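You operate a simulated robot arm through the tools that you are given. There is no shell and no other tool. Be economical: measure what you need, move in short steps, check, and stop when the job is done.

The job below is to be done with a simulated two-armed robot. You get a single attempt, and the scene is never put back.

## Task
On the top of the desk, fold the rag in half.

It is judged by the outcome, as a careful person would: the job done as asked, and still so three seconds after it is handed in. It fails if anything else is knocked over, pushed out of place, dropped, spilled or broken. Flat cloth is picked up by pressing the open fingertips on it (5 to 10 N) and closing them slowly along it; thin cloth reads only 2 to 8 mm in the jaws.

## Robot
Two 7-joint arms with two-finger parallel grippers on one trunk, on a base that drives. Base frame: it is fixed to the floor where the robot stands at the start and does not move with it; the origin is under the middle of the robot, x ahead of it, y to its left, z up. Units: mm, degrees, N and s.
The left shoulder is at the start at [60, 189, 1078], the right one opposite. With the tool pointing down near the work surface each hand reaches from about 100 to 640 mm from the robot's upright axis, wherever it stands, measured 20 degrees to its own side. Places, roughly: top of the desk [600, 400, 800]. Payload 3.43 kg a hand.
The tool frame of a hand sits at the grasp point between the pads (the TCP): z along the fingers, y along the line on which they close. The tips reach 30 mm beyond it. The gripper opens to 94 mm. The fingers are 28 mm wide and 10 mm thick; the gripper's body (50 by 96 mm) begins 55 mm behind the TCP.
Orientation is told as [roll, pitch, yaw] about the base's x, y, z axes, in that order, counted from this pose: with the fingers straight down and closing along the base's y, the tool's x points along the base's -x, its y along +y and its z along -z.

## Interface
- The arms move only by the tool send_rows. It takes "left_commands", "right_commands" or both (then of equal length, played together; a hand with none holds still); each is a list of rows, each a list of 3 entries, a list of its own where there are three numbers: the shift along the base's x, y, z in mm, then the turn, a rotation vector about the base's x, y, z in degrees, then the opening in per cent of the stroke, from 0 (shut) to 100 (fully open). In form: [[[tx, ty, tz], [wx, wy, wz], fingers], ...]. A call has 1 to 8 rows; each row shifts and turns the commanded pose from where the row before left it. A row lasts 0.2 s, in which the tool goes at most 50 mm and 8.6 degrees; a call with a longer step from one row to the next is refused whole, and so is a gripper value outside its range. Where a pose cannot be reached the arm comes as near as it can. A force on the tool above 40 N (or 10 N above the force at the start of the call, whichever is more), or a blocked arm, ends the call early, and 0.2 s more pass. The fingers move at their own pace (about 153 mm/s each) and stop on an object; they squeeze with about 36 N. The grip force told is the motor's: it shows also when the fingers shut on nothing. Time passes only in rows, and 0.2 s behind the last, so rows that do not move let the fingers close. It gives the time, the measured TCP pose, the force on the tool (base axes), the opening and the grip force at its end, in the units of the frame above (readings bear some noise), with the torque about the TCP (base axes, N m) and any sound that the robot's microphone picked up, and new pictures: "show" is both (left out), scene, wrist or none (wrist: the cameras of the hands that moved).
- Cameras (640 x 400 px; columns grow to the right, rows downward): "scene" is now at [9.3, 11.6, 1607.7]; the picture's right is [0.11, -0.99, 0.00], its down [-0.88, -0.10, -0.47] and it looks along [0.47, 0.05, -0.88] (base axes); focal length 258 px, centre (320, 200). "left" rides on the left gripper at [76, -14, -102] in its tool frame; the picture's right is [0.18, 0.98, 0.00], its down [-0.75, 0.14, -0.64] and it looks along [-0.63, 0.12, 0.77] (tool axes); focal length 243 px, centre (320, 200). "right" rides on the right gripper at [76, 14, -102] in its tool frame; the picture's right is [-0.18, 0.98, 0.00], its down [-0.75, -0.14, -0.64] and it looks along [-0.63, -0.12, 0.77] (tool axes); focal length 243 px, centre (320, 200). There is no depth. A picture from a camera that has moved, and an enlarged one, comes with that camera's place and axes in the base frame and with its lens. The place of the scene camera against the robot may be out by one fixed shift of up to 12 mm in any direction.
- slide_trunk(by): slides the trunk up (or, below 0, down) by that many mm; the arms and the scene camera ride with it, the base frame stays. It gives what a move gives, with no picture.
- drive_base(legs): drives the robot by 1 to 6 legs, each [ahead, left, turn to the left] in mm, mm and degrees, along the robot's own axes; the way and the turn of a leg run together, so that a leg with both is an arc; at most 1500 mm and 180 degrees a leg. The arms and the cameras ride along, it lands a little off, and it stops where it bumps. It gives what a move gives, and a new picture of the scene camera.
- aim_head(pan, tilt): turns the head with the scene camera to pan (to the left, within 86 degrees either way) and tilt (down, from -29 to 69), counted from straight ahead of the robot. It gives what a move gives, and a new picture of the scene camera.
- enlarge(camera, box): a new picture of the part [left, top, right, bottom] of that camera's present view, enlarged. No time passes.
- hand_in(): hands the job in; it is judged then, once.

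Go step by step. Nothing tells you exact positions but the pictures and the camera data: compare them with the known pose of the tool, close in by small moves and look again before you grip or let go. The budget is 120 turns and 260 pictures, counting those below and the enlarged ones. Unless the task says otherwise, let go and move clear before handing in, and close with one line.

The tools are called after "Request:" as a command line: name --argument value ..., lists and objects as JSON in quotes. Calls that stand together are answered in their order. send_rows: Moves the arms, as the interface text tells. Its arguments: {"type":"object","properties":{"left_commands":{"type":"array"},"right_commands":{"type":"array"},"show":{"type":"string","enum":["both","scene","wrist","none"]}},"required":[]} The other tools are called the same way: slide_trunk (by) slides the trunk up or down; drive_base (legs) drives the base; aim_head (pan, tilt) turns the head that bears the scene camera; enlarge (camera, box) takes an enlarged picture of a part of a camera's view; hand_in () hands the job in.

At the start:

```text
time_s: 0.0
left_tcp_pos: [414.9, 151.9, 958.8]
left_orientation: [0.0, 0.1, 0.0]
left_contact_force: [-0.1, -0.2, -0.2]
left_moment: [-0.01, 0.03, 0.03]
left_width: 94.0
left_gripper_force: 0.1
right_tcp_pos: [358.4, -204.2, 942.2]
right_orientation: [-0.1, -0.1, 0.0]
right_contact_force: [0.2, -0.2, -0.4]
right_moment: [0.0, 0.02, -0.03]
right_width: 93.9
right_gripper_force: 0.1
trunk travel left (down, up): [-750.0, 240.0]
robot x, y, heading: [-0.4, -1.3, 0.1]
head pan, tilt: [6.4, 61.8]
```

scene: 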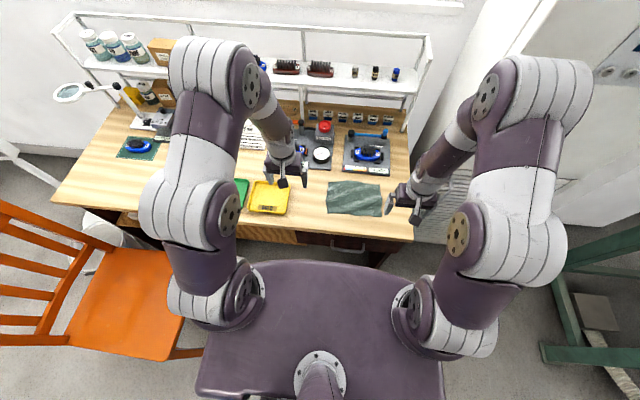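
right: 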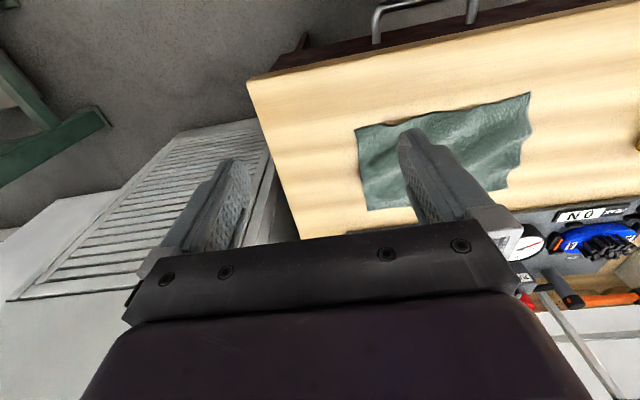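
left: 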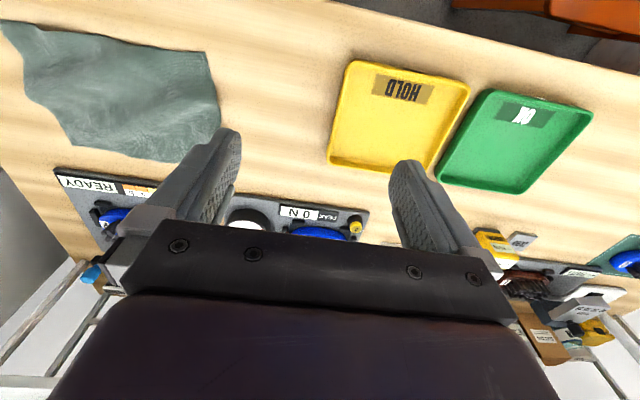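

The rag lies flat near the front of the desk, at about x 395–530, y -160 to 28. I'll take a closer look before I plan the fold.

Request:
enlarge --camera "scene" --box '[260, 110, 440, 240]'

Request:
enlarge --camera "right" --box '[240, 60, 640, 300]'

Request:
enlarge --camera "left" --box '[0, 0, 400, 250]'

```text
3.08 times, centred on (350, 175) of scene
camera zoom: at [9.3, 11.6, 1607.7], right [0.11, -0.99, 0.0], down [-0.88, -0.1, -0.47], along [0.47, 0.05, -0.88], focal length 793 px, centre (228, 277)
```

zoom: 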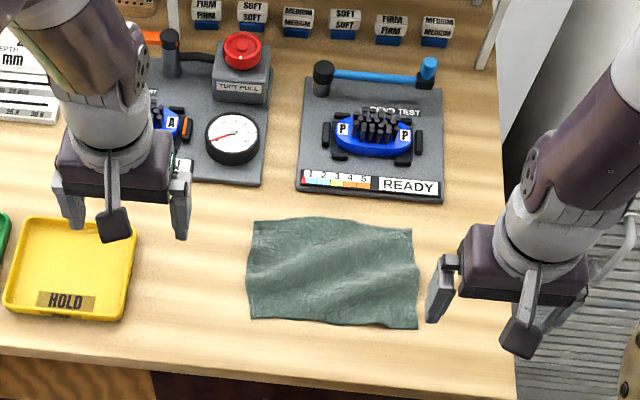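

```text
1.60 times, centred on (440, 180) of right
camera zoom: at [282.7, -190.9, 1043.1], right [0.18, 0.98, 0.0], down [0.75, -0.14, 0.64], along [0.63, -0.12, -0.77], focal length 388 px, centre (128, 232)
```

zoom: 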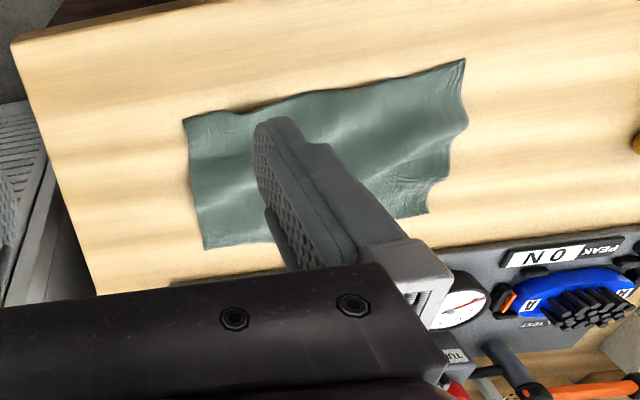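

```text
1.60 times, centred on (200, 125) of left
camera zoom: at [337.6, 138.2, 1061.1], right [-0.18, 0.98, 0.0], down [0.75, 0.14, 0.64], along [0.63, 0.12, -0.77], focal length 388 px, centre (512, 320)
```

zoom: 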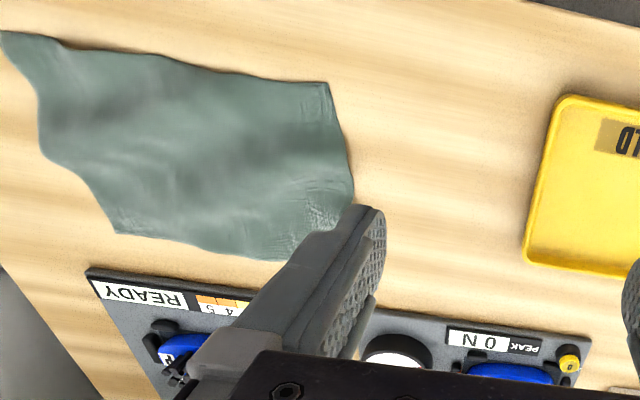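

I triangulated the corners with the wrist cameras. The desk top is at z≈755, and the rag corners are near (406,26), (414,-174), (542,38) and (555,-166). I'll take the two front corners, one per hand, and carry them back to the rear edge; first I'll hover above them.

Request:
send_rows --left_commands '[[[1, -31, -24], [0, 0, 0], 43], [[1, -31, -24], [0, 0, 0], 43], [[1, -31, -24], [0, 0, 0], 43], [[1, -32, -24], [0, 0, 0], 43], [[0, -32, -23], [0, 0, 0], 43]]' --right_commands '[[[13, 12, -20], [0, 0, 0], 43], [[13, 12, -20], [0, 0, 0], 43], [[13, 12, -21], [0, 0, 0], 43], [[13, 12, -21], [0, 0, 0], 43], [[13, 12, -20], [0, 0, 0], 43]]'

```text
time_s: 1.2
left_tcp_pos: [419.5, -8.0, 839.9]
left_orientation: [0.0, 0.0, 0.0]
left_contact_force: [-0.8, 1.2, -0.6]
left_moment: [0.0, -0.05, 0.02]
left_width: 40.2
left_gripper_force: 0.1
right_tcp_pos: [420.9, -143.2, 837.7]
right_orientation: [0.0, 0.0, 0.0]
right_contact_force: [0.1, 0.0, -0.3]
right_moment: [0.03, 0.0, 0.0]
right_width: 40.2
right_gripper_force: 0.0
trunk travel left (down, up): [-750.0, 240.0]
robot x, y, heading: [0.3, 4.6, 0.1]
head pan, tilt: [6.4, 61.8]
camera scene: at [10.5, 10.9, 1607.8], right [0.11, -0.99, 0.0], down [-0.88, -0.1, -0.47], along [0.47, 0.05, -0.88], focal length 258 px, centre (320, 200)
camera right: at [345.7, -130.4, 940.6], right [0.18, 0.98, 0.0], down [0.75, -0.14, 0.64], along [0.63, -0.12, -0.77], focal length 243 px, centre (320, 200)
camera left: at [344.1, -21.3, 941.9], right [-0.18, 0.98, 0.0], down [0.75, 0.14, 0.64], along [0.63, 0.12, -0.77], focal length 243 px, centre (320, 200)
```

scene: 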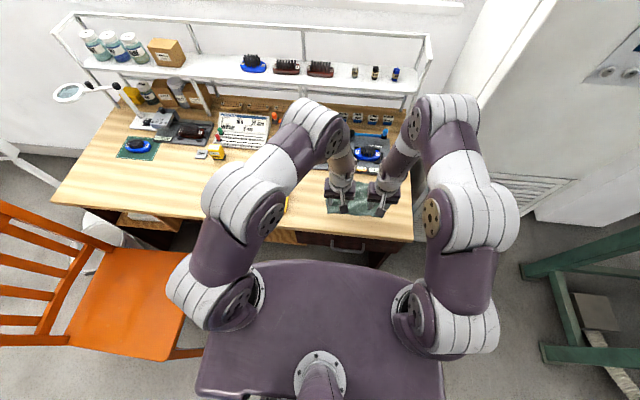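
right: 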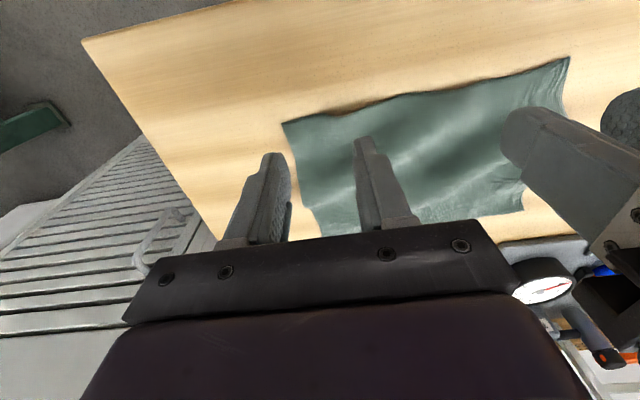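
left: 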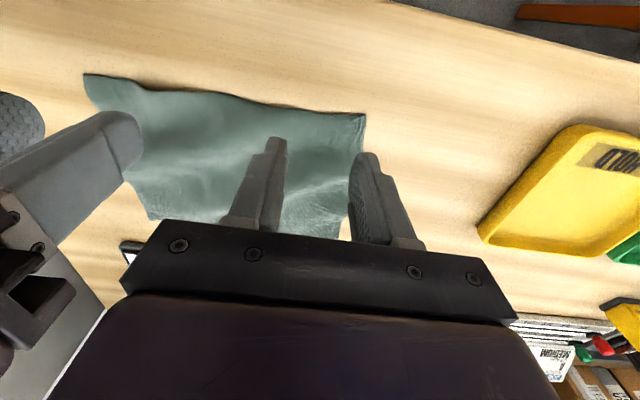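

The corner estimates hold (left front (407,26), right front (414,-173)). I'll descend close to the cloth with a slight correction of the right hand.

Request:
send_rows --left_commands '[[[0, 0, -20], [0, 0, 0], 43], [[0, 0, -20], [0, 0, 0], 43], [[0, 0, -8], [0, 0, 0], 43]]' --right_commands '[[[2, 2, -20], [0, 0, 0], 43], [[2, 2, -20], [0, 0, 0], 43], [[0, 0, -6], [0, 0, 0], 43]]' --show "wrist"

```text
time_s: 2.0
left_tcp_pos: [417.7, -6.9, 791.0]
left_orientation: [-0.1, -0.1, 0.0]
left_contact_force: [0.4, 1.0, 5.2]
left_moment: [0.07, -0.03, -0.04]
left_width: 40.6
left_gripper_force: 0.1
right_tcp_pos: [428.0, -138.4, 793.5]
right_orientation: [-0.1, -0.1, 0.0]
right_contact_force: [0.1, 0.0, 0.6]
right_moment: [-0.02, 0.0, 0.02]
right_width: 40.3
right_gripper_force: 0.0
trunk travel left (down, up): [-750.0, 240.0]
robot x, y, heading: [-0.4, 0.4, -0.1]
head pan, tilt: [6.4, 61.8]
camera right: at [350.7, -125.4, 895.5], right [0.18, 0.98, 0.0], down [0.75, -0.14, 0.64], along [0.63, -0.12, -0.77], focal length 243 px, centre (320, 200)
camera left: at [341.3, -20.4, 894.0], right [-0.18, 0.98, 0.0], down [0.75, 0.14, 0.64], along [0.63, 0.12, -0.77], focal length 243 px, centre (320, 200)
```

right: 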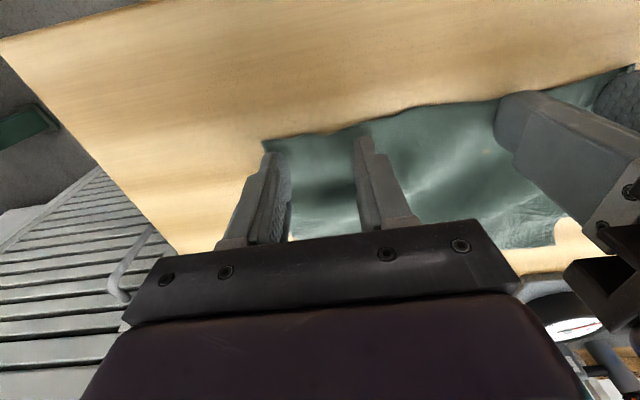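
left: 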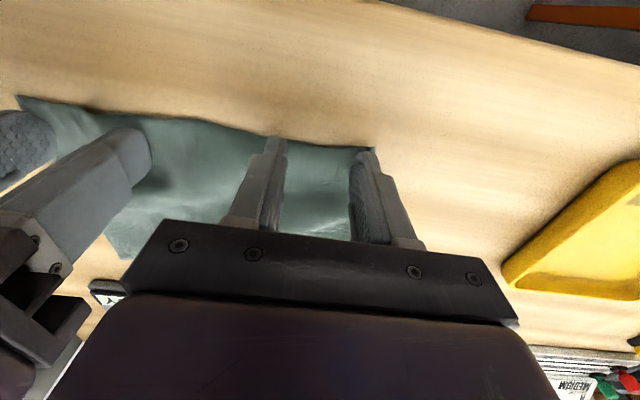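

The left tips already touch at 5 N. I'll lower the right hand until it presses about the same.

Request:
send_rows --left_commands '[[[0, 0, 0], [0, 0, 0], 43], [[0, 0, -0.5], [0, 0, 0], 43]]' --right_commands '[[[-3, 0, -2], [0, 0, 0], 43], [[0, 0, -2], [0, 0, 0], 43]]' --show "none"

```text
time_s: 2.6
left_tcp_pos: [416.5, -6.2, 791.4]
left_orientation: [-0.1, -0.1, -0.1]
left_contact_force: [2.1, -1.3, 7.2]
left_moment: [0.03, -0.02, -0.01]
left_width: 40.4
left_gripper_force: 0.1
right_tcp_pos: [424.1, -139.0, 791.4]
right_orientation: [0.0, -0.3, -0.1]
right_contact_force: [-1.7, 2.3, 21.8]
right_moment: [0.03, 0.14, -0.02]
right_width: 40.3
right_gripper_force: 0.0
trunk travel left (down, up): [-750.0, 240.0]
robot x, y, heading: [-0.3, 2.3, -0.2]
head pan, tilt: [6.4, 61.8]
```

The right hand presses too hard, so I'll ease it up and then close both slowly.

Request:
send_rows --left_commands '[[[0, 0, 0], [0, 0, 0], 43], [[0, 0, 0], [0, 0, 0], 43]]' --right_commands '[[[0, 0, -0.3], [0, 0, 0], 43], [[0, 0, 1.6], [0, 0, 0], 43]]' --show "none"

```text
time_s: 3.2
left_tcp_pos: [415.8, -6.1, 792.7]
left_orientation: [0.0, -0.1, 0.0]
left_contact_force: [-1.5, 1.0, 17.2]
left_moment: [0.14, 0.03, 0.01]
left_width: 40.3
left_gripper_force: 0.0
right_tcp_pos: [422.9, -139.6, 792.5]
right_orientation: [0.0, 0.0, 0.0]
right_contact_force: [2.5, 0.9, 8.3]
right_moment: [0.0, -0.03, 0.03]
right_width: 40.3
right_gripper_force: 0.1
trunk travel left (down, up): [-750.0, 240.0]
robot x, y, heading: [1.7, 1.6, 0.2]
head pan, tilt: [6.4, 61.8]
```

Right is about 8 N and left about 17 N. I'll ease the left a little and begin closing slowly.

Request:
send_rows --left_commands '[[[0, 0, 0.7], [0, 0, 0], 40], [[0, 0, 0], [0, 0, 0], 35], [[0, 0, 0], [0, 0, 0], 30], [[0, 0, 0], [0, 0, 0], 25], [[0, 0, 0], [0, 0, 0], 20]]' --right_commands '[[[0, 0, 0], [0, 0, 0], 40], [[0, 0, 0], [0, 0, 0], 35], [[0, 0, 0], [0, 0, 0], 30], [[0, 0, 0], [0, 0, 0], 25], [[0, 0, 0], [0, 0, 0], 20]]' --show "wrist"

```text
time_s: 4.4
left_tcp_pos: [417.1, -5.1, 792.4]
left_orientation: [-0.1, 0.1, -0.1]
left_contact_force: [-0.5, -0.1, 1.1]
left_moment: [0.01, 0.0, 0.01]
left_width: 18.5
left_gripper_force: 0.1
right_tcp_pos: [424.0, -140.2, 792.6]
right_orientation: [0.0, -0.2, 0.0]
right_contact_force: [0.4, 1.2, 14.9]
right_moment: [-0.01, 0.04, -0.02]
right_width: 16.8
right_gripper_force: 0.0
trunk travel left (down, up): [-750.0, 240.0]
robot x, y, heading: [1.4, 1.9, 0.0]
head pan, tilt: [6.4, 61.8]
camera right: at [347.7, -126.7, 893.4], right [0.18, 0.98, 0.0], down [0.75, -0.14, 0.64], along [0.63, -0.12, -0.77], focal length 243 px, centre (320, 200)
camera left: at [339.9, -18.6, 894.6], right [-0.18, 0.98, 0.0], down [0.75, 0.14, 0.64], along [0.63, 0.12, -0.77], focal length 243 px, centre (320, 200)
```

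right: 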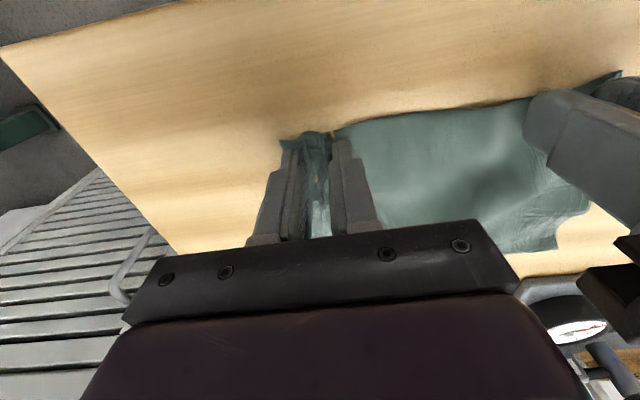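
left: 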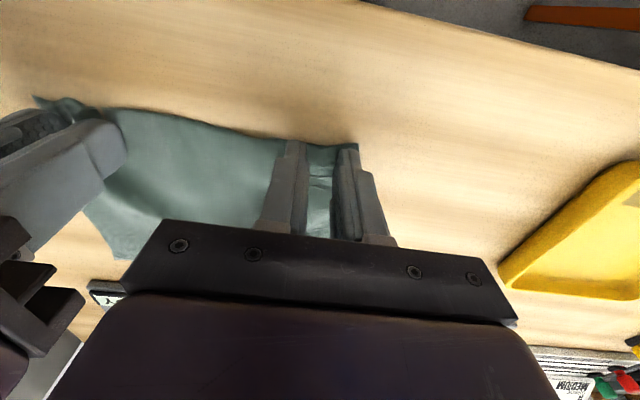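

The right hand has gathered cloth, while the left lifted off and slid over it. I'll shut the right, and reopen the left and press it down again.

Request:
send_rows --left_commands '[[[0, 0, 0], [0, 0, 0], 35], [[0, 0, 0], [0, 0, 0], 43], [[0, 0, -1.2], [0, 0, 0], 43], [[0, 0, 0], [0, 0, 0], 43]]' --right_commands '[[[0, 0, 0], [0, 0, 0], 14], [[0, 0, 0], [0, 0, 0], 8], [[0, 0, 0], [0, 0, 0], 0], [[0, 0, 0], [0, 0, 0], 0]]' --show "wrist"

```text
time_s: 5.4
left_tcp_pos: [417.4, -5.8, 792.2]
left_orientation: [0.0, -0.1, 0.0]
left_contact_force: [-1.1, 0.7, 9.1]
left_moment: [0.0, 0.03, 0.02]
left_width: 40.6
left_gripper_force: 0.1
right_tcp_pos: [423.8, -139.9, 792.1]
right_orientation: [0.0, -0.1, 0.0]
right_contact_force: [1.5, 0.2, 10.2]
right_moment: [-0.05, -0.03, -0.06]
right_width: 2.3
right_gripper_force: 36.0
trunk travel left (down, up): [-750.0, 240.0]
robot x, y, heading: [-1.3, 2.0, -0.0]
head pan, tilt: [6.4, 61.8]
camera right: at [347.5, -126.8, 893.4], right [0.18, 0.98, 0.0], down [0.75, -0.14, 0.64], along [0.63, -0.12, -0.77], focal length 243 px, centre (320, 200)
camera left: at [340.5, -18.9, 893.9], right [-0.18, 0.98, 0.0], down [0.75, 0.14, 0.64], along [0.63, 0.12, -0.77], focal length 243 px, centre (320, 200)
```

right: 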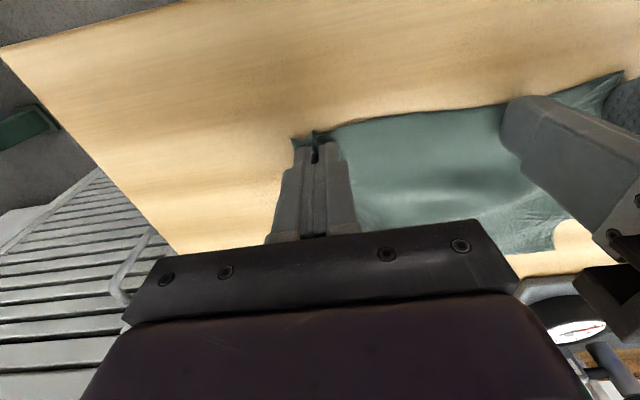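
left: 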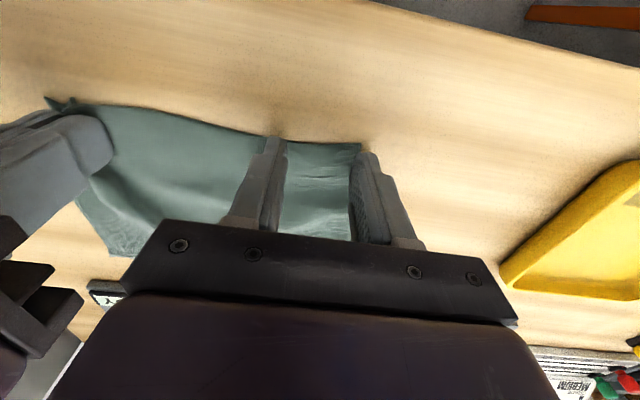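

The right hand grips the cloth (2.3 mm). The left's outer finger is at the cloth's rim, so I'll lift it, shift 10 mm inward and press again.

Request:
send_rows --left_commands '[[[0, 0, 6], [0, 0, 0], 43], [[2, -10, 0], [0, 0, 0], 43], [[0, 0, -5], [0, 0, 0], 43], [[0, 0, -1.5], [0, 0, 0], 43], [[0, 0, 0], [0, 0, 0], 43]]' --show "wrist"

```text
time_s: 6.6
left_tcp_pos: [418.6, -14.7, 792.5]
left_orientation: [0.0, -0.1, 0.0]
left_contact_force: [-1.6, 3.2, 16.6]
left_moment: [0.27, 0.05, -0.03]
left_width: 40.7
left_gripper_force: 0.1
right_tcp_pos: [422.7, -140.3, 792.1]
right_orientation: [0.0, 0.0, -0.1]
right_contact_force: [1.1, -0.3, 6.6]
right_moment: [-0.07, -0.04, -0.01]
right_width: 2.6
right_gripper_force: 36.2
trunk travel left (down, up): [-750.0, 240.0]
robot x, y, heading: [3.0, -0.9, 0.1]
head pan, tilt: [6.4, 61.8]
camera left: at [342.3, -28.8, 893.8], right [-0.18, 0.98, 0.0], down [0.75, 0.14, 0.64], along [0.63, 0.12, -0.77], focal length 243 px, centre (320, 200)
```

left: 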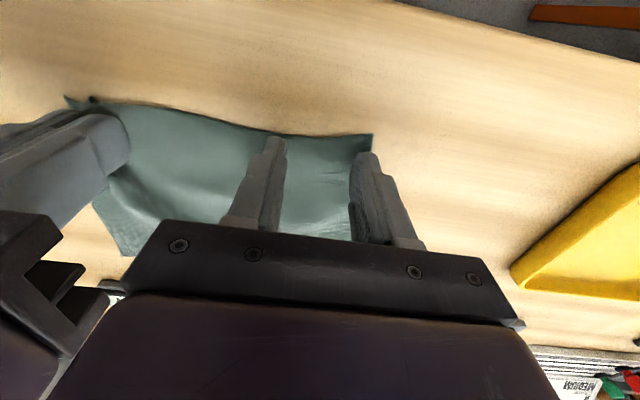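

The left fingers are on the cloth with 16 N. I'll close them slowly.

Request:
send_rows --left_commands '[[[0, 0, 0], [0, 0, 0], 38], [[0, 0, 0], [0, 0, 0], 34], [[0, 0, 0], [0, 0, 0], 30], [[0, 0, 0], [0, 0, 0], 26], [[0, 0, 0], [0, 0, 0], 22]]' --show "wrist"

```text
time_s: 7.8
left_tcp_pos: [418.9, -16.2, 791.1]
left_orientation: [-0.1, -0.2, 0.0]
left_contact_force: [1.7, -2.9, 23.4]
left_moment: [0.03, 0.02, -0.02]
left_width: 18.4
left_gripper_force: 0.2
right_tcp_pos: [423.3, -139.9, 792.3]
right_orientation: [0.0, -0.1, 0.0]
right_contact_force: [1.3, 2.1, 4.6]
right_moment: [0.04, -0.01, 0.0]
right_width: 2.5
right_gripper_force: 36.5
trunk travel left (down, up): [-750.0, 240.0]
robot x, y, heading: [-2.3, 2.7, 0.1]
head pan, tilt: [6.4, 61.8]
camera left: at [342.2, -29.2, 893.7], right [-0.18, 0.98, 0.0], down [0.75, 0.14, 0.64], along [0.63, 0.12, -0.76], focal length 243 px, centre (320, 200)
```

left: 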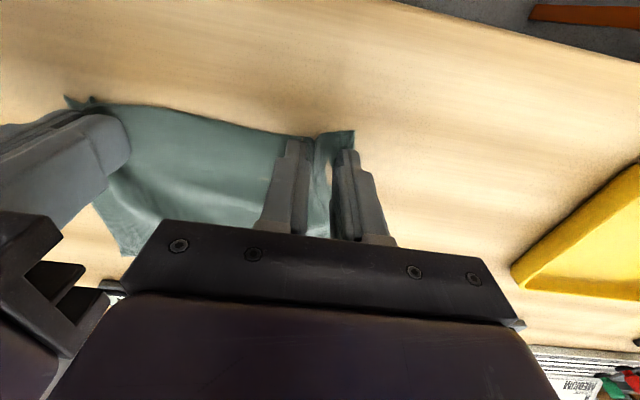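

The left is gathering cloth now, so I'll finish closing.

Request:
send_rows --left_commands '[[[0, 0, 0.3], [0, 0, 0], 17], [[0, 0, 0], [0, 0, 0], 12], [[0, 0, 0], [0, 0, 0], 7], [[0, 0, 0], [0, 0, 0], 0], [[0, 0, 0], [0, 0, 0], 0]]' --show "wrist"

```text
time_s: 9.0
left_tcp_pos: [419.6, -15.9, 790.1]
left_orientation: [-0.1, -0.4, 0.0]
left_contact_force: [3.0, -25.2, 22.3]
left_moment: [-0.74, -0.02, 0.13]
left_width: 2.3
left_gripper_force: 36.0
right_tcp_pos: [422.7, -139.9, 792.4]
right_orientation: [0.1, 0.0, 0.0]
right_contact_force: [-3.3, 22.0, 5.1]
right_moment: [0.65, 0.07, 0.09]
right_width: 2.4
right_gripper_force: 35.9
trunk travel left (down, up): [-750.0, 240.0]
robot x, y, heading: [1.6, 3.9, 0.1]
head pan, tilt: [6.4, 61.8]
camera left: at [342.1, -29.7, 893.6], right [-0.18, 0.98, 0.0], down [0.75, 0.14, 0.65], along [0.64, 0.12, -0.76], focal length 243 px, centre (320, 200)
```

left: 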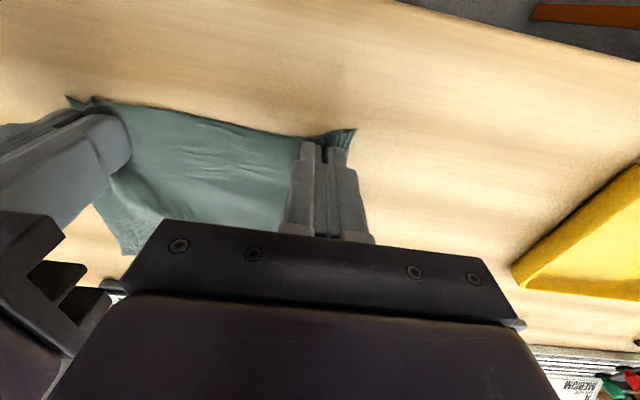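

Both corners are gripped and the cloth is taut between them (about 23 N). I'll relax that tension and lift along a low arc, then look.

Request:
send_rows --left_commands '[[[0, -2, 10], [0, 0, 0], 0], [[4, -2, 15], [0, 0, 0], 0], [[10, 0, 15], [0, 0, 0], 0], [[16, 0, 10], [0, 0, 0], 0]]' --right_commands '[[[0, 2, 10], [0, 0, 0], 0], [[4, 0, 15], [0, 0, 0], 0], [[10, 0, 15], [0, 0, 0], 0], [[16, 0, 10], [0, 0, 0], 0]]'

```text
time_s: 10.0
left_tcp_pos: [448.8, -19.2, 838.7]
left_orientation: [0.0, 0.1, 0.0]
left_contact_force: [0.9, -7.2, 0.8]
left_moment: [-0.21, -0.01, 0.08]
left_width: 2.0
left_gripper_force: 36.0
right_tcp_pos: [454.6, -138.1, 841.7]
right_orientation: [0.0, 0.0, 0.0]
right_contact_force: [-0.4, 8.0, -0.5]
right_moment: [0.21, 0.02, 0.01]
right_width: 2.6
right_gripper_force: 36.3
trunk travel left (down, up): [-750.0, 240.0]
robot x, y, heading: [0.9, -1.3, -0.0]
head pan, tilt: [6.4, 61.8]
camera scene: at [9.9, 11.7, 1607.7], right [0.11, -0.99, 0.0], down [-0.88, -0.1, -0.47], along [0.47, 0.05, -0.88], focal length 258 px, centre (320, 200)
camera right: at [378.8, -125.2, 943.6], right [0.18, 0.98, 0.0], down [0.75, -0.14, 0.64], along [0.63, -0.12, -0.77], focal length 243 px, centre (320, 200)
camera left: at [373.4, -32.1, 942.4], right [-0.18, 0.98, 0.0], down [0.75, 0.14, 0.64], along [0.63, 0.12, -0.77], focal length 243 px, centre (320, 200)
```

scene: 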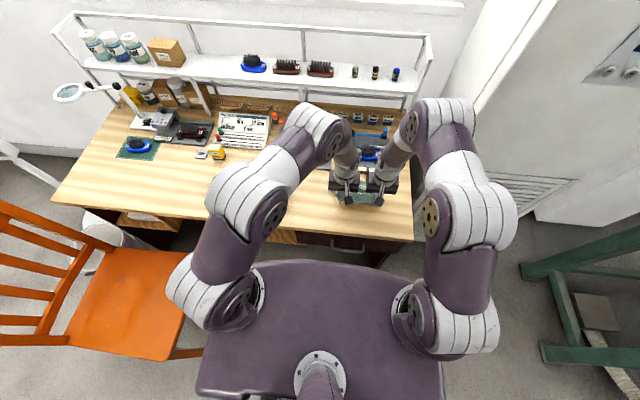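
right: 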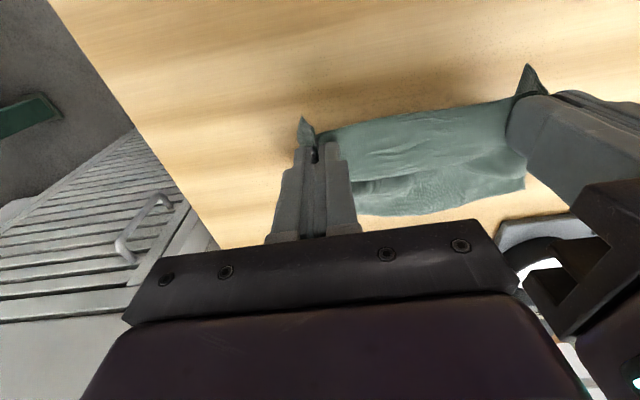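
left: 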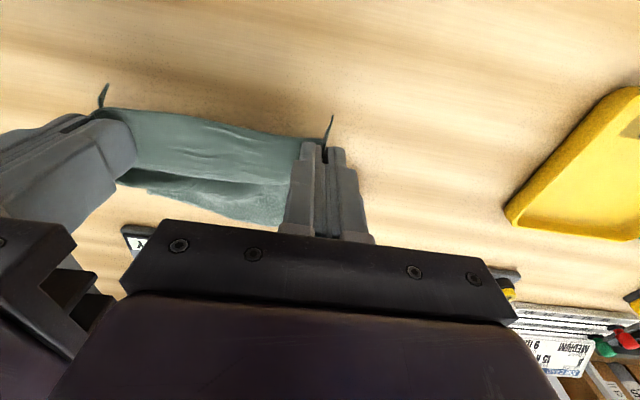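

The front edge is up, held by both hands. I'll check how far the jaws bite into the cloth, since a deep bite would leave curled corners after the fold.

Request:
enlarge --camera "right" --box '[240, 70, 560, 270]'

Request:
enlarge --camera "left" --box '[80, 70, 400, 270]'

Request:
enlarge --camera "scene" --box '[300, 140, 428, 220]'

```text
2.00 times, centred on (400, 170) of right
camera zoom: at [378.8, -125.2, 943.6], right [0.18, 0.98, 0.0], down [0.75, -0.14, 0.64], along [0.63, -0.12, -0.77], focal length 485 px, centre (160, 260)
```

zoom: 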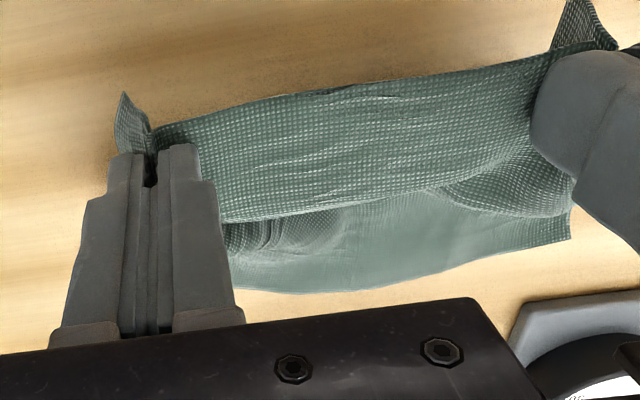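

```text
2.00 times, centred on (240, 170) of left
camera zoom: at [373.4, -32.1, 942.4], right [-0.18, 0.98, 0.0], down [0.75, 0.14, 0.64], along [0.63, 0.12, -0.77], focal length 485 px, centre (480, 260)
```

zoom: 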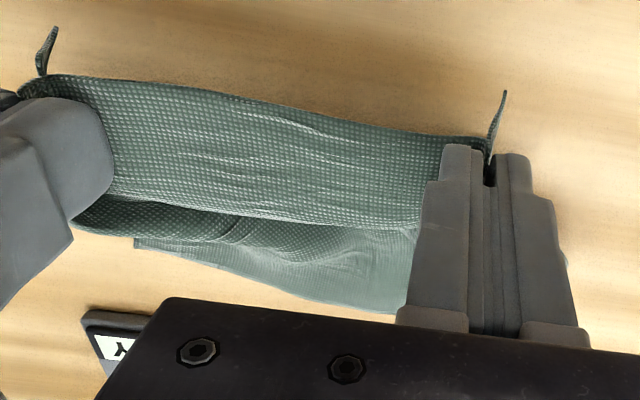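

```text
5.00 times, centred on (364, 180) of scene
camera zoom: at [9.9, 11.7, 1607.7], right [0.11, -0.99, 0.0], down [-0.88, -0.1, -0.47], along [0.47, 0.05, -0.88], focal length 1289 px, centre (100, 300)
```

zoom: 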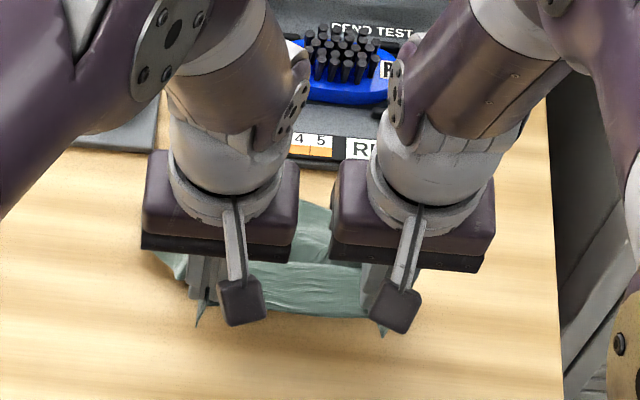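

The bite is about 30–40 mm deep, which would leave the corners doubled back. I'll set the edge back down, open, and back off 25 mm for a shallower grip.

Request:
send_rows --left_commands '[[[-16, 1, -10], [0, 0, 0], 0], [[-12, 1, -15], [0, 0, 0], 0], [[-6, 2, -15], [0, 0, 0], 0], [[-2, 2, -6], [0, 0, 0], 0], [[0, 0, 0], [0, 0, 0], 15], [[0, 0, 3], [0, 0, 0], 30], [[-12, 0, 0], [0, 0, 0], 30], [[-12, 0, 0], [0, 0, 0], 30]]' --right_commands '[[[-16, -1, -10], [0, 0, 0], 0], [[-12, -1, -15], [0, 0, 0], 0], [[-6, -1, -15], [0, 0, 0], 0], [[-2, -1, -7], [0, 0, 0], 0], [[0, 0, 0], [0, 0, 0], 15], [[0, 0, 3], [0, 0, 0], 30], [[-12, 0, 0], [0, 0, 0], 30], [[-12, 0, 0], [0, 0, 0], 30]]' --show "wrist"

```text
time_s: 11.8
left_tcp_pos: [389.2, -13.9, 796.4]
left_orientation: [0.0, 0.0, -0.1]
left_contact_force: [0.8, -0.2, 0.7]
left_moment: [0.0, 0.01, -0.02]
left_width: 28.1
left_gripper_force: 0.1
right_tcp_pos: [393.8, -140.9, 797.7]
right_orientation: [0.0, 0.0, 0.1]
right_contact_force: [-0.5, 0.0, 0.3]
right_moment: [-0.02, -0.01, -0.01]
right_width: 28.3
right_gripper_force: 0.1
trunk travel left (down, up): [-750.0, 240.0]
robot x, y, heading: [-2.2, 3.1, 0.1]
head pan, tilt: [6.4, 61.8]
camera right: at [317.6, -127.2, 899.3], right [0.18, 0.98, 0.0], down [0.75, -0.14, 0.64], along [0.63, -0.12, -0.77], focal length 243 px, centre (320, 200)
camera left: at [313.1, -27.8, 899.7], right [-0.18, 0.98, 0.0], down [0.75, 0.14, 0.64], along [0.63, 0.12, -0.77], focal length 243 px, centre (320, 200)
```

right: 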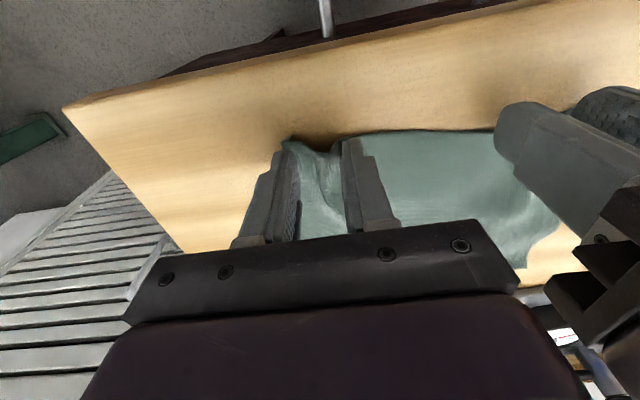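
left: 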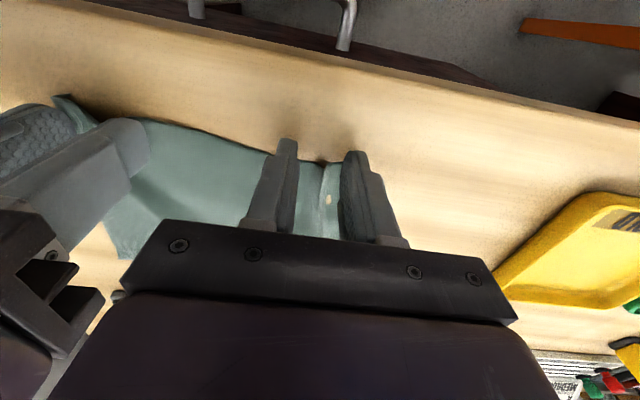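

The right hand dragged the cloth slightly toward me and its bite is still deep, while the left has just the edge. I'll raise the right and back it off by 13 mm, then nudge the left forward 4 mm.

Request:
send_rows --left_commands '[[[0, 0, 6], [0, 0, 0], 36], [[4, 0, 0], [0, 0, 0], 36], [[0, 0, -5], [0, 0, 0], 36], [[0, 0, 0], [0, 0, 0], 36]]' --right_commands '[[[0, 0, 8], [0, 0, 0], 36], [[-13, -3, 0], [0, 0, 0], 36], [[0, 0, -8], [0, 0, 0], 36], [[0, 0, 0], [0, 0, 0], 36]]' --show "wrist"

```text
time_s: 12.8
left_tcp_pos: [394.0, -13.2, 798.1]
left_orientation: [0.0, 0.0, 0.0]
left_contact_force: [0.0, -0.9, -0.4]
left_moment: [-0.01, 0.01, 0.0]
left_width: 34.0
left_gripper_force: 0.1
right_tcp_pos: [381.3, -144.2, 798.6]
right_orientation: [0.0, 0.0, 0.0]
right_contact_force: [-0.3, -0.2, -0.5]
right_moment: [0.01, 0.01, -0.03]
right_width: 33.8
right_gripper_force: 0.1
trunk travel left (down, up): [-750.0, 240.0]
robot x, y, heading: [-2.8, -2.5, 0.0]
head pan, tilt: [6.4, 61.8]
camera right: at [305.6, -131.2, 899.3], right [0.18, 0.98, 0.0], down [0.75, -0.14, 0.64], along [0.63, -0.12, -0.77], focal length 243 px, centre (320, 200)
camera left: at [317.0, -26.4, 900.4], right [-0.18, 0.98, 0.0], down [0.75, 0.14, 0.64], along [0.63, 0.12, -0.77], focal length 243 px, centre (320, 200)
```

right: 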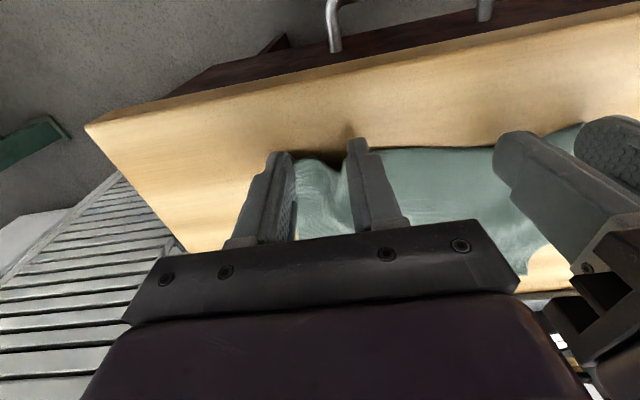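
left: 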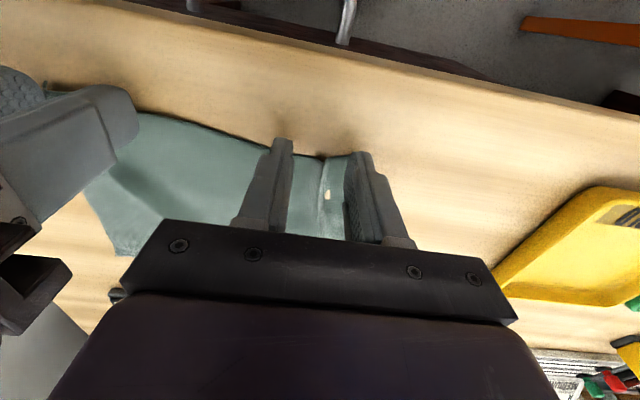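

Both hands now cover only about 8–12 mm of the edge. I'll press down.

Request:
send_rows --left_commands '[[[0, 0, -4], [0, 0, 0], 36], [[0, 0, -2], [0, 0, 0], 36], [[0, 0, 0], [0, 0, 0], 36]]' --right_commands '[[[0, 0, -4], [0, 0, 0], 36], [[0, 0, -2.5], [0, 0, 0], 36], [[0, 0, 0], [0, 0, 0], 36]]' --show "none"

```text
time_s: 13.6
left_tcp_pos: [392.7, -13.4, 794.1]
left_orientation: [-0.1, 0.0, 0.0]
left_contact_force: [0.0, 0.8, 0.6]
left_moment: [0.01, -0.03, 0.0]
left_width: 33.7
left_gripper_force: 0.0
right_tcp_pos: [380.6, -145.6, 791.9]
right_orientation: [0.0, -0.1, -0.1]
right_contact_force: [0.6, 0.8, 11.9]
right_moment: [0.01, -0.1, -0.02]
right_width: 33.7
right_gripper_force: 0.1
trunk travel left (down, up): [-750.0, 240.0]
robot x, y, heading: [0.5, -0.5, -0.1]
head pan, tilt: [6.4, 61.8]
```

Right is pressing at 12 N; I'll lower the left a bit more.

Request:
send_rows --left_commands '[[[0, 0, -2], [0, 0, 0], 36], [[0, 0, -0.6], [0, 0, 0], 36]]' --right_commands '[[[0, 0, 0], [0, 0, 0], 36], [[0, 0, 0], [0, 0, 0], 36]]' --show "none"

```text
time_s: 14.2
left_tcp_pos: [393.9, -14.6, 790.4]
left_orientation: [-0.1, -0.1, 0.1]
left_contact_force: [-0.1, 2.8, 14.2]
left_moment: [0.19, -0.11, 0.05]
left_width: 34.5
left_gripper_force: 0.5
right_tcp_pos: [380.7, -144.9, 791.4]
right_orientation: [-0.1, -0.1, -0.1]
right_contact_force: [2.0, -0.8, 10.3]
right_moment: [0.01, -0.16, -0.01]
right_width: 33.9
right_gripper_force: 0.1
trunk travel left (down, up): [-750.0, 240.0]
robot x, y, heading: [2.9, 1.4, 0.0]
head pan, tilt: [6.4, 61.8]
```

Both press at 10–14 N. Closing slowly.

Request:
send_rows --left_commands '[[[0, 0, 0], [0, 0, 0], 31], [[0, 0, 0], [0, 0, 0], 26], [[0, 0, 0], [0, 0, 0], 21], [[0, 0, 0], [0, 0, 0], 16], [[0, 0, 0], [0, 0, 0], 11], [[0, 0, 0], [0, 0, 0], 5], [[0, 0, 0], [0, 0, 0], 0], [[0, 0, 0], [0, 0, 0], 0]]' --right_commands '[[[0, 0, 0], [0, 0, 0], 31], [[0, 0, 0], [0, 0, 0], 26], [[0, 0, 0], [0, 0, 0], 21], [[0, 0, 0], [0, 0, 0], 16], [[0, 0, 0], [0, 0, 0], 11], [[0, 0, 0], [0, 0, 0], 5], [[0, 0, 0], [0, 0, 0], 0], [[0, 0, 0], [0, 0, 0], 0]]' --show "wrist"

```text
time_s: 16.0
left_tcp_pos: [393.5, -13.4, 791.3]
left_orientation: [-0.1, -0.3, 0.0]
left_contact_force: [-1.8, -26.6, 13.8]
left_moment: [-0.79, -0.09, -0.14]
left_width: 1.8
left_gripper_force: 35.8
right_tcp_pos: [381.6, -144.5, 792.2]
right_orientation: [0.0, -0.2, 0.1]
right_contact_force: [-0.4, 28.3, 10.2]
right_moment: [0.86, -0.06, 0.46]
right_width: 3.2
right_gripper_force: 36.0
trunk travel left (down, up): [-750.0, 240.0]
robot x, y, heading: [1.5, 1.1, -0.1]
head pan, tilt: [6.4, 61.8]
camera right: at [304.5, -131.1, 893.4], right [0.18, 0.98, 0.0], down [0.75, -0.14, 0.64], along [0.63, -0.12, -0.76], focal length 243 px, centre (320, 200)
camera left: at [316.5, -27.5, 893.6], right [-0.18, 0.98, 0.0], down [0.75, 0.14, 0.65], along [0.63, 0.12, -0.76], focal length 243 px, centre (320, 200)
```

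right: 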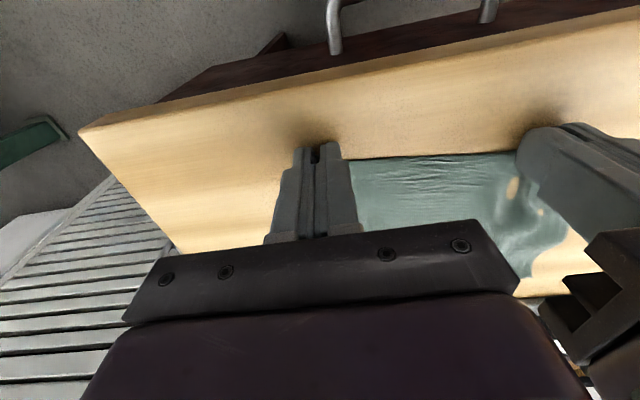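
left: 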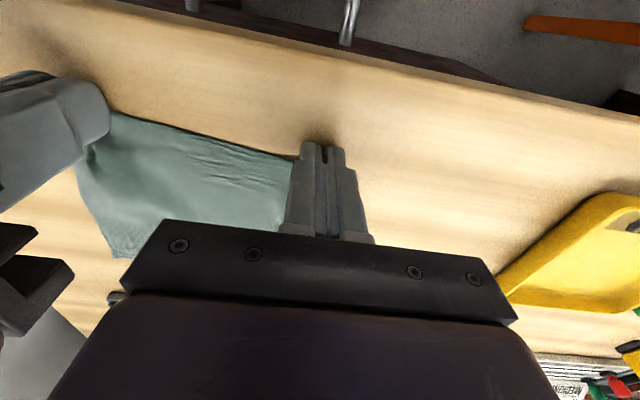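

Both edges are now gripped with shallow bites. I'll relax the tension and lift along the arc.

Request:
send_rows --left_commands '[[[0, -2, 10], [0, 0, 0], 0], [[5, -1, 15], [0, 0, 0], 0], [[10, 0, 15], [0, 0, 0], 0], [[18, 0, 12], [0, 0, 0], 0], [[20, 0, 8], [0, 0, 0], 0]]' --right_commands '[[[0, 2, 10], [0, 0, 0], 0], [[5, 1, 15], [0, 0, 0], 0], [[10, 0, 15], [0, 0, 0], 0], [[18, 0, 12], [0, 0, 0], 0], [[20, 0, 8], [0, 0, 0], 0]]'

```text
time_s: 17.2
left_tcp_pos: [447.6, -17.7, 849.6]
left_orientation: [0.0, 0.1, 0.0]
left_contact_force: [-0.4, -10.5, 0.5]
left_moment: [-0.31, 0.01, 0.0]
left_width: 1.8
left_gripper_force: 35.9
right_tcp_pos: [436.0, -141.4, 852.1]
right_orientation: [-0.1, 0.1, -0.1]
right_contact_force: [-0.1, 9.6, -0.8]
right_moment: [0.31, -0.01, 0.16]
right_width: 2.1
right_gripper_force: 35.7
trunk travel left (down, up): [-750.0, 240.0]
robot x, y, heading: [2.0, 2.2, 0.1]
head pan, tilt: [6.4, 61.8]
camera scene: at [10.6, 11.6, 1607.7], right [0.11, -0.99, 0.0], down [-0.88, -0.1, -0.47], along [0.47, 0.05, -0.88], focal length 258 px, centre (320, 200)
camera right: at [360.7, -127.8, 953.7], right [0.18, 0.98, 0.0], down [0.75, -0.14, 0.64], along [0.63, -0.12, -0.77], focal length 243 px, centre (320, 200)
camera left: at [371.8, -30.4, 952.5], right [-0.18, 0.98, 0.0], down [0.75, 0.14, 0.64], along [0.63, 0.12, -0.77], focal length 243 px, centre (320, 200)
```

scene: 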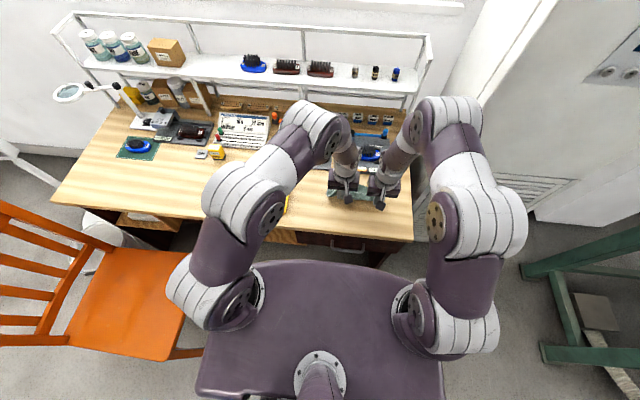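
right: 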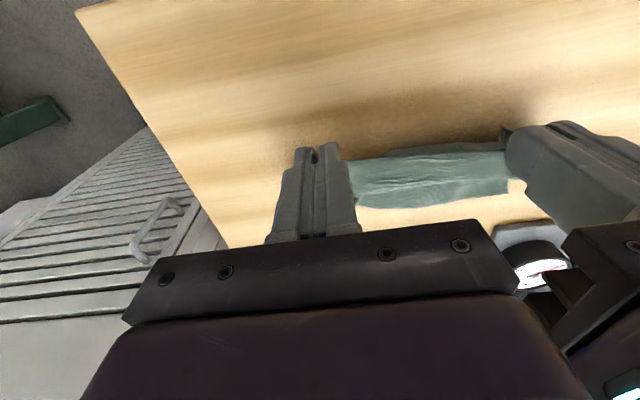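
left: 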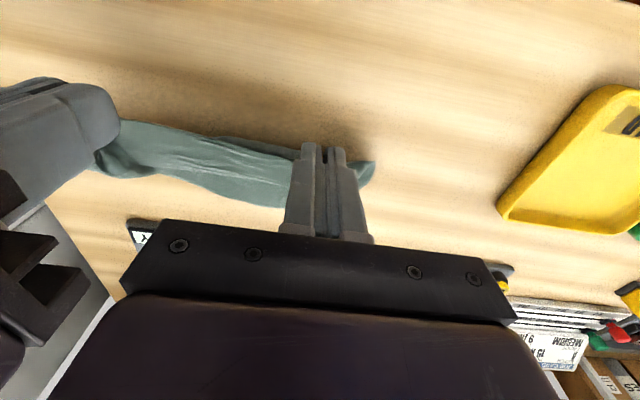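

The flap is lifted and the rear edge lies at x≈548. I'll carry both corners back over the rear edge and lower them, also squaring the right hand.

Request:
send_rows --left_commands '[[[18, 0, 4], [0, 0, 0], 0], [[20, 0, 0], [0, 0, 0], 0], [[20, 0, -6], [0, 0, 0], 0], [[18, 0, -14], [0, 0, 0], 0], [[14, 0, -18], [0, 0, 0], 0], [[4, 0, -14], [0, 0, 0], 0]]' --right_commands '[[[21, 0, 3], [0, 0, 0], 0], [[22, 0, 0], [0, 0, 0], 0], [[22, 0, -6], [0, 0, 0], 0], [[20, 0, -15], [0, 0, 0], 0], [[14, 0, -18], [0, 0, 0], 0], [[4, 0, -14], [0, 0, 0], 0]]'

```text
time_s: 18.6
left_tcp_pos: [540.9, -17.4, 800.8]
left_orientation: [0.0, -0.1, 0.0]
left_contact_force: [0.4, -15.8, 1.6]
left_moment: [-0.47, -0.03, -0.06]
left_width: 1.8
left_gripper_force: 36.4
right_tcp_pos: [536.5, -143.7, 799.3]
right_orientation: [0.0, 0.1, -0.1]
right_contact_force: [-1.2, 16.0, 0.3]
right_moment: [0.48, 0.06, 0.29]
right_width: 2.2
right_gripper_force: 36.3
trunk travel left (down, up): [-750.0, 240.0]
robot x, y, heading: [-2.0, 2.4, -0.1]
head pan, tilt: [6.4, 61.8]
camera scene: at [9.9, 11.6, 1607.8], right [0.11, -0.99, 0.0], down [-0.88, -0.1, -0.47], along [0.47, 0.05, -0.88], focal length 258 px, centre (320, 200)
camera right: at [461.3, -129.3, 901.8], right [0.18, 0.98, 0.0], down [0.75, -0.14, 0.64], along [0.63, -0.12, -0.77], focal length 243 px, centre (320, 200)
camera left: at [464.4, -29.9, 903.5], right [-0.18, 0.98, 0.0], down [0.75, 0.14, 0.64], along [0.63, 0.12, -0.77], focal length 243 px, centre (320, 200)
```

scene: 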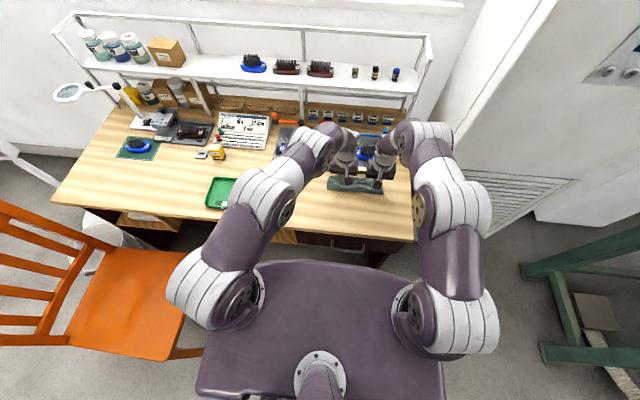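
right: 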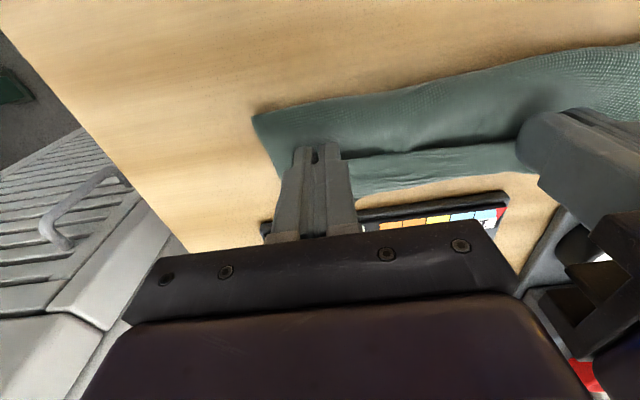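
left: 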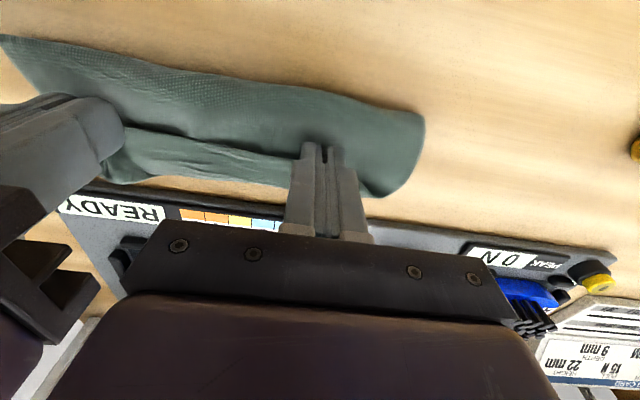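

The rag is now folded over, with the front edge near the rear one. I'll zoom in before releasing.

Request:
enlarge --camera "right" --box '[240, 40, 560, 240]'

Request:
enlarge --camera "left" --box '[80, 60, 440, 260]'

```text
2.00 times, centred on (400, 140) of right
camera zoom: at [461.3, -129.3, 901.8], right [0.18, 0.98, 0.0], down [0.75, -0.14, 0.64], along [0.63, -0.12, -0.77], focal length 485 px, centre (160, 320)
```

zoom: 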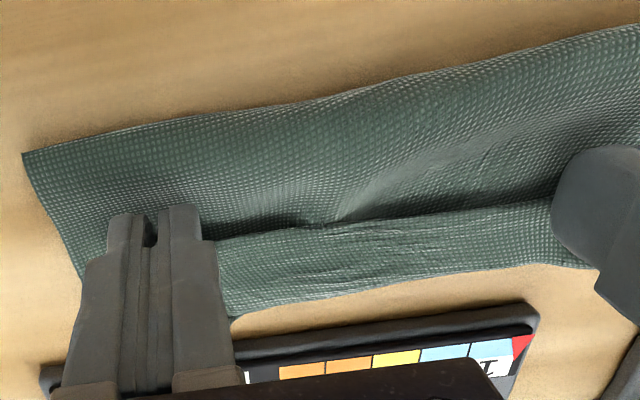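

```text
1.78 times, centred on (260, 160) of left
camera zoom: at [464.4, -29.9, 903.5], right [-0.18, 0.98, 0.0], down [0.75, 0.14, 0.64], along [0.63, 0.12, -0.77], focal length 431 px, centre (427, 271)
```

zoom: 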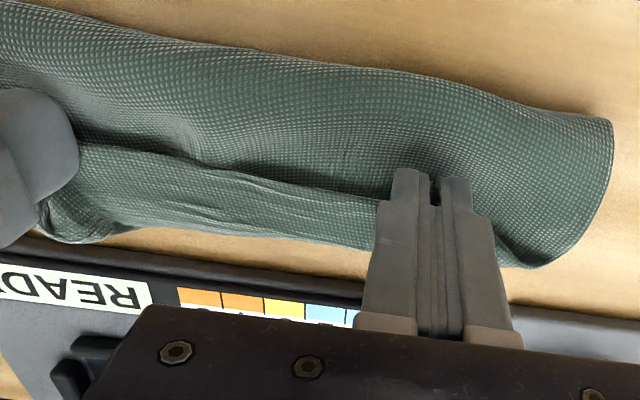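

The top band looks like the held edge doubled back by about 30 mm, and the crease is a bit too far back. I'll look closer at the left end to see the layers.

Request:
enlarge --camera "left" --box '[330, 90, 450, 220]'

Request:
enlarge --camera "scene" --box '[315, 150, 411, 210]'

```text
3.08 times, centred on (390, 155) of left
camera zoom: at [464.4, -29.9, 903.5], right [-0.18, 0.98, 0.0], down [0.75, 0.14, 0.64], along [0.63, 0.12, -0.77], focal length 746 px, centre (105, 338)
```

zoom: 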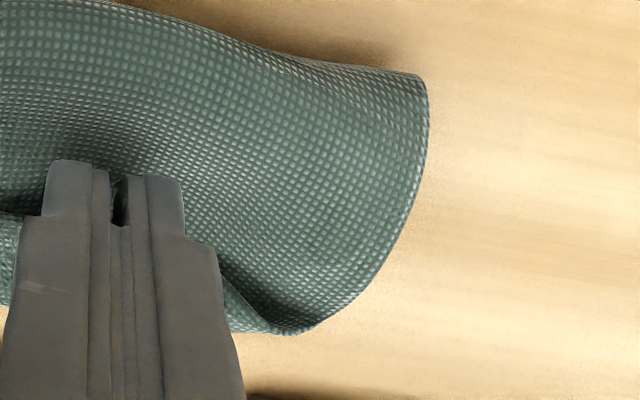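

```text
6.67 times, centred on (363, 180) of scene
camera zoom: at [9.9, 11.6, 1607.8], right [0.11, -0.99, 0.0], down [-0.88, -0.1, -0.47], along [0.47, 0.05, -0.88], focal length 1719 px, centre (33, 333)
```

zoom: 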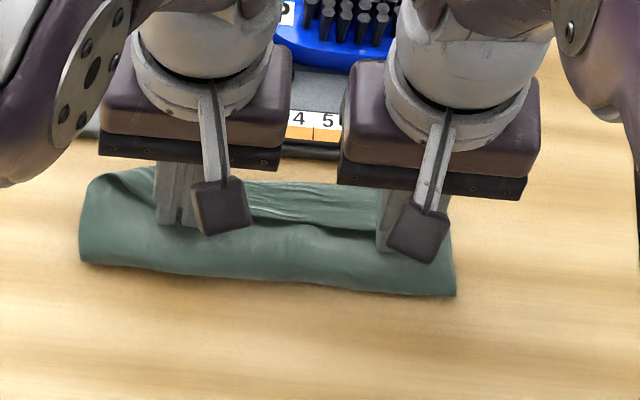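

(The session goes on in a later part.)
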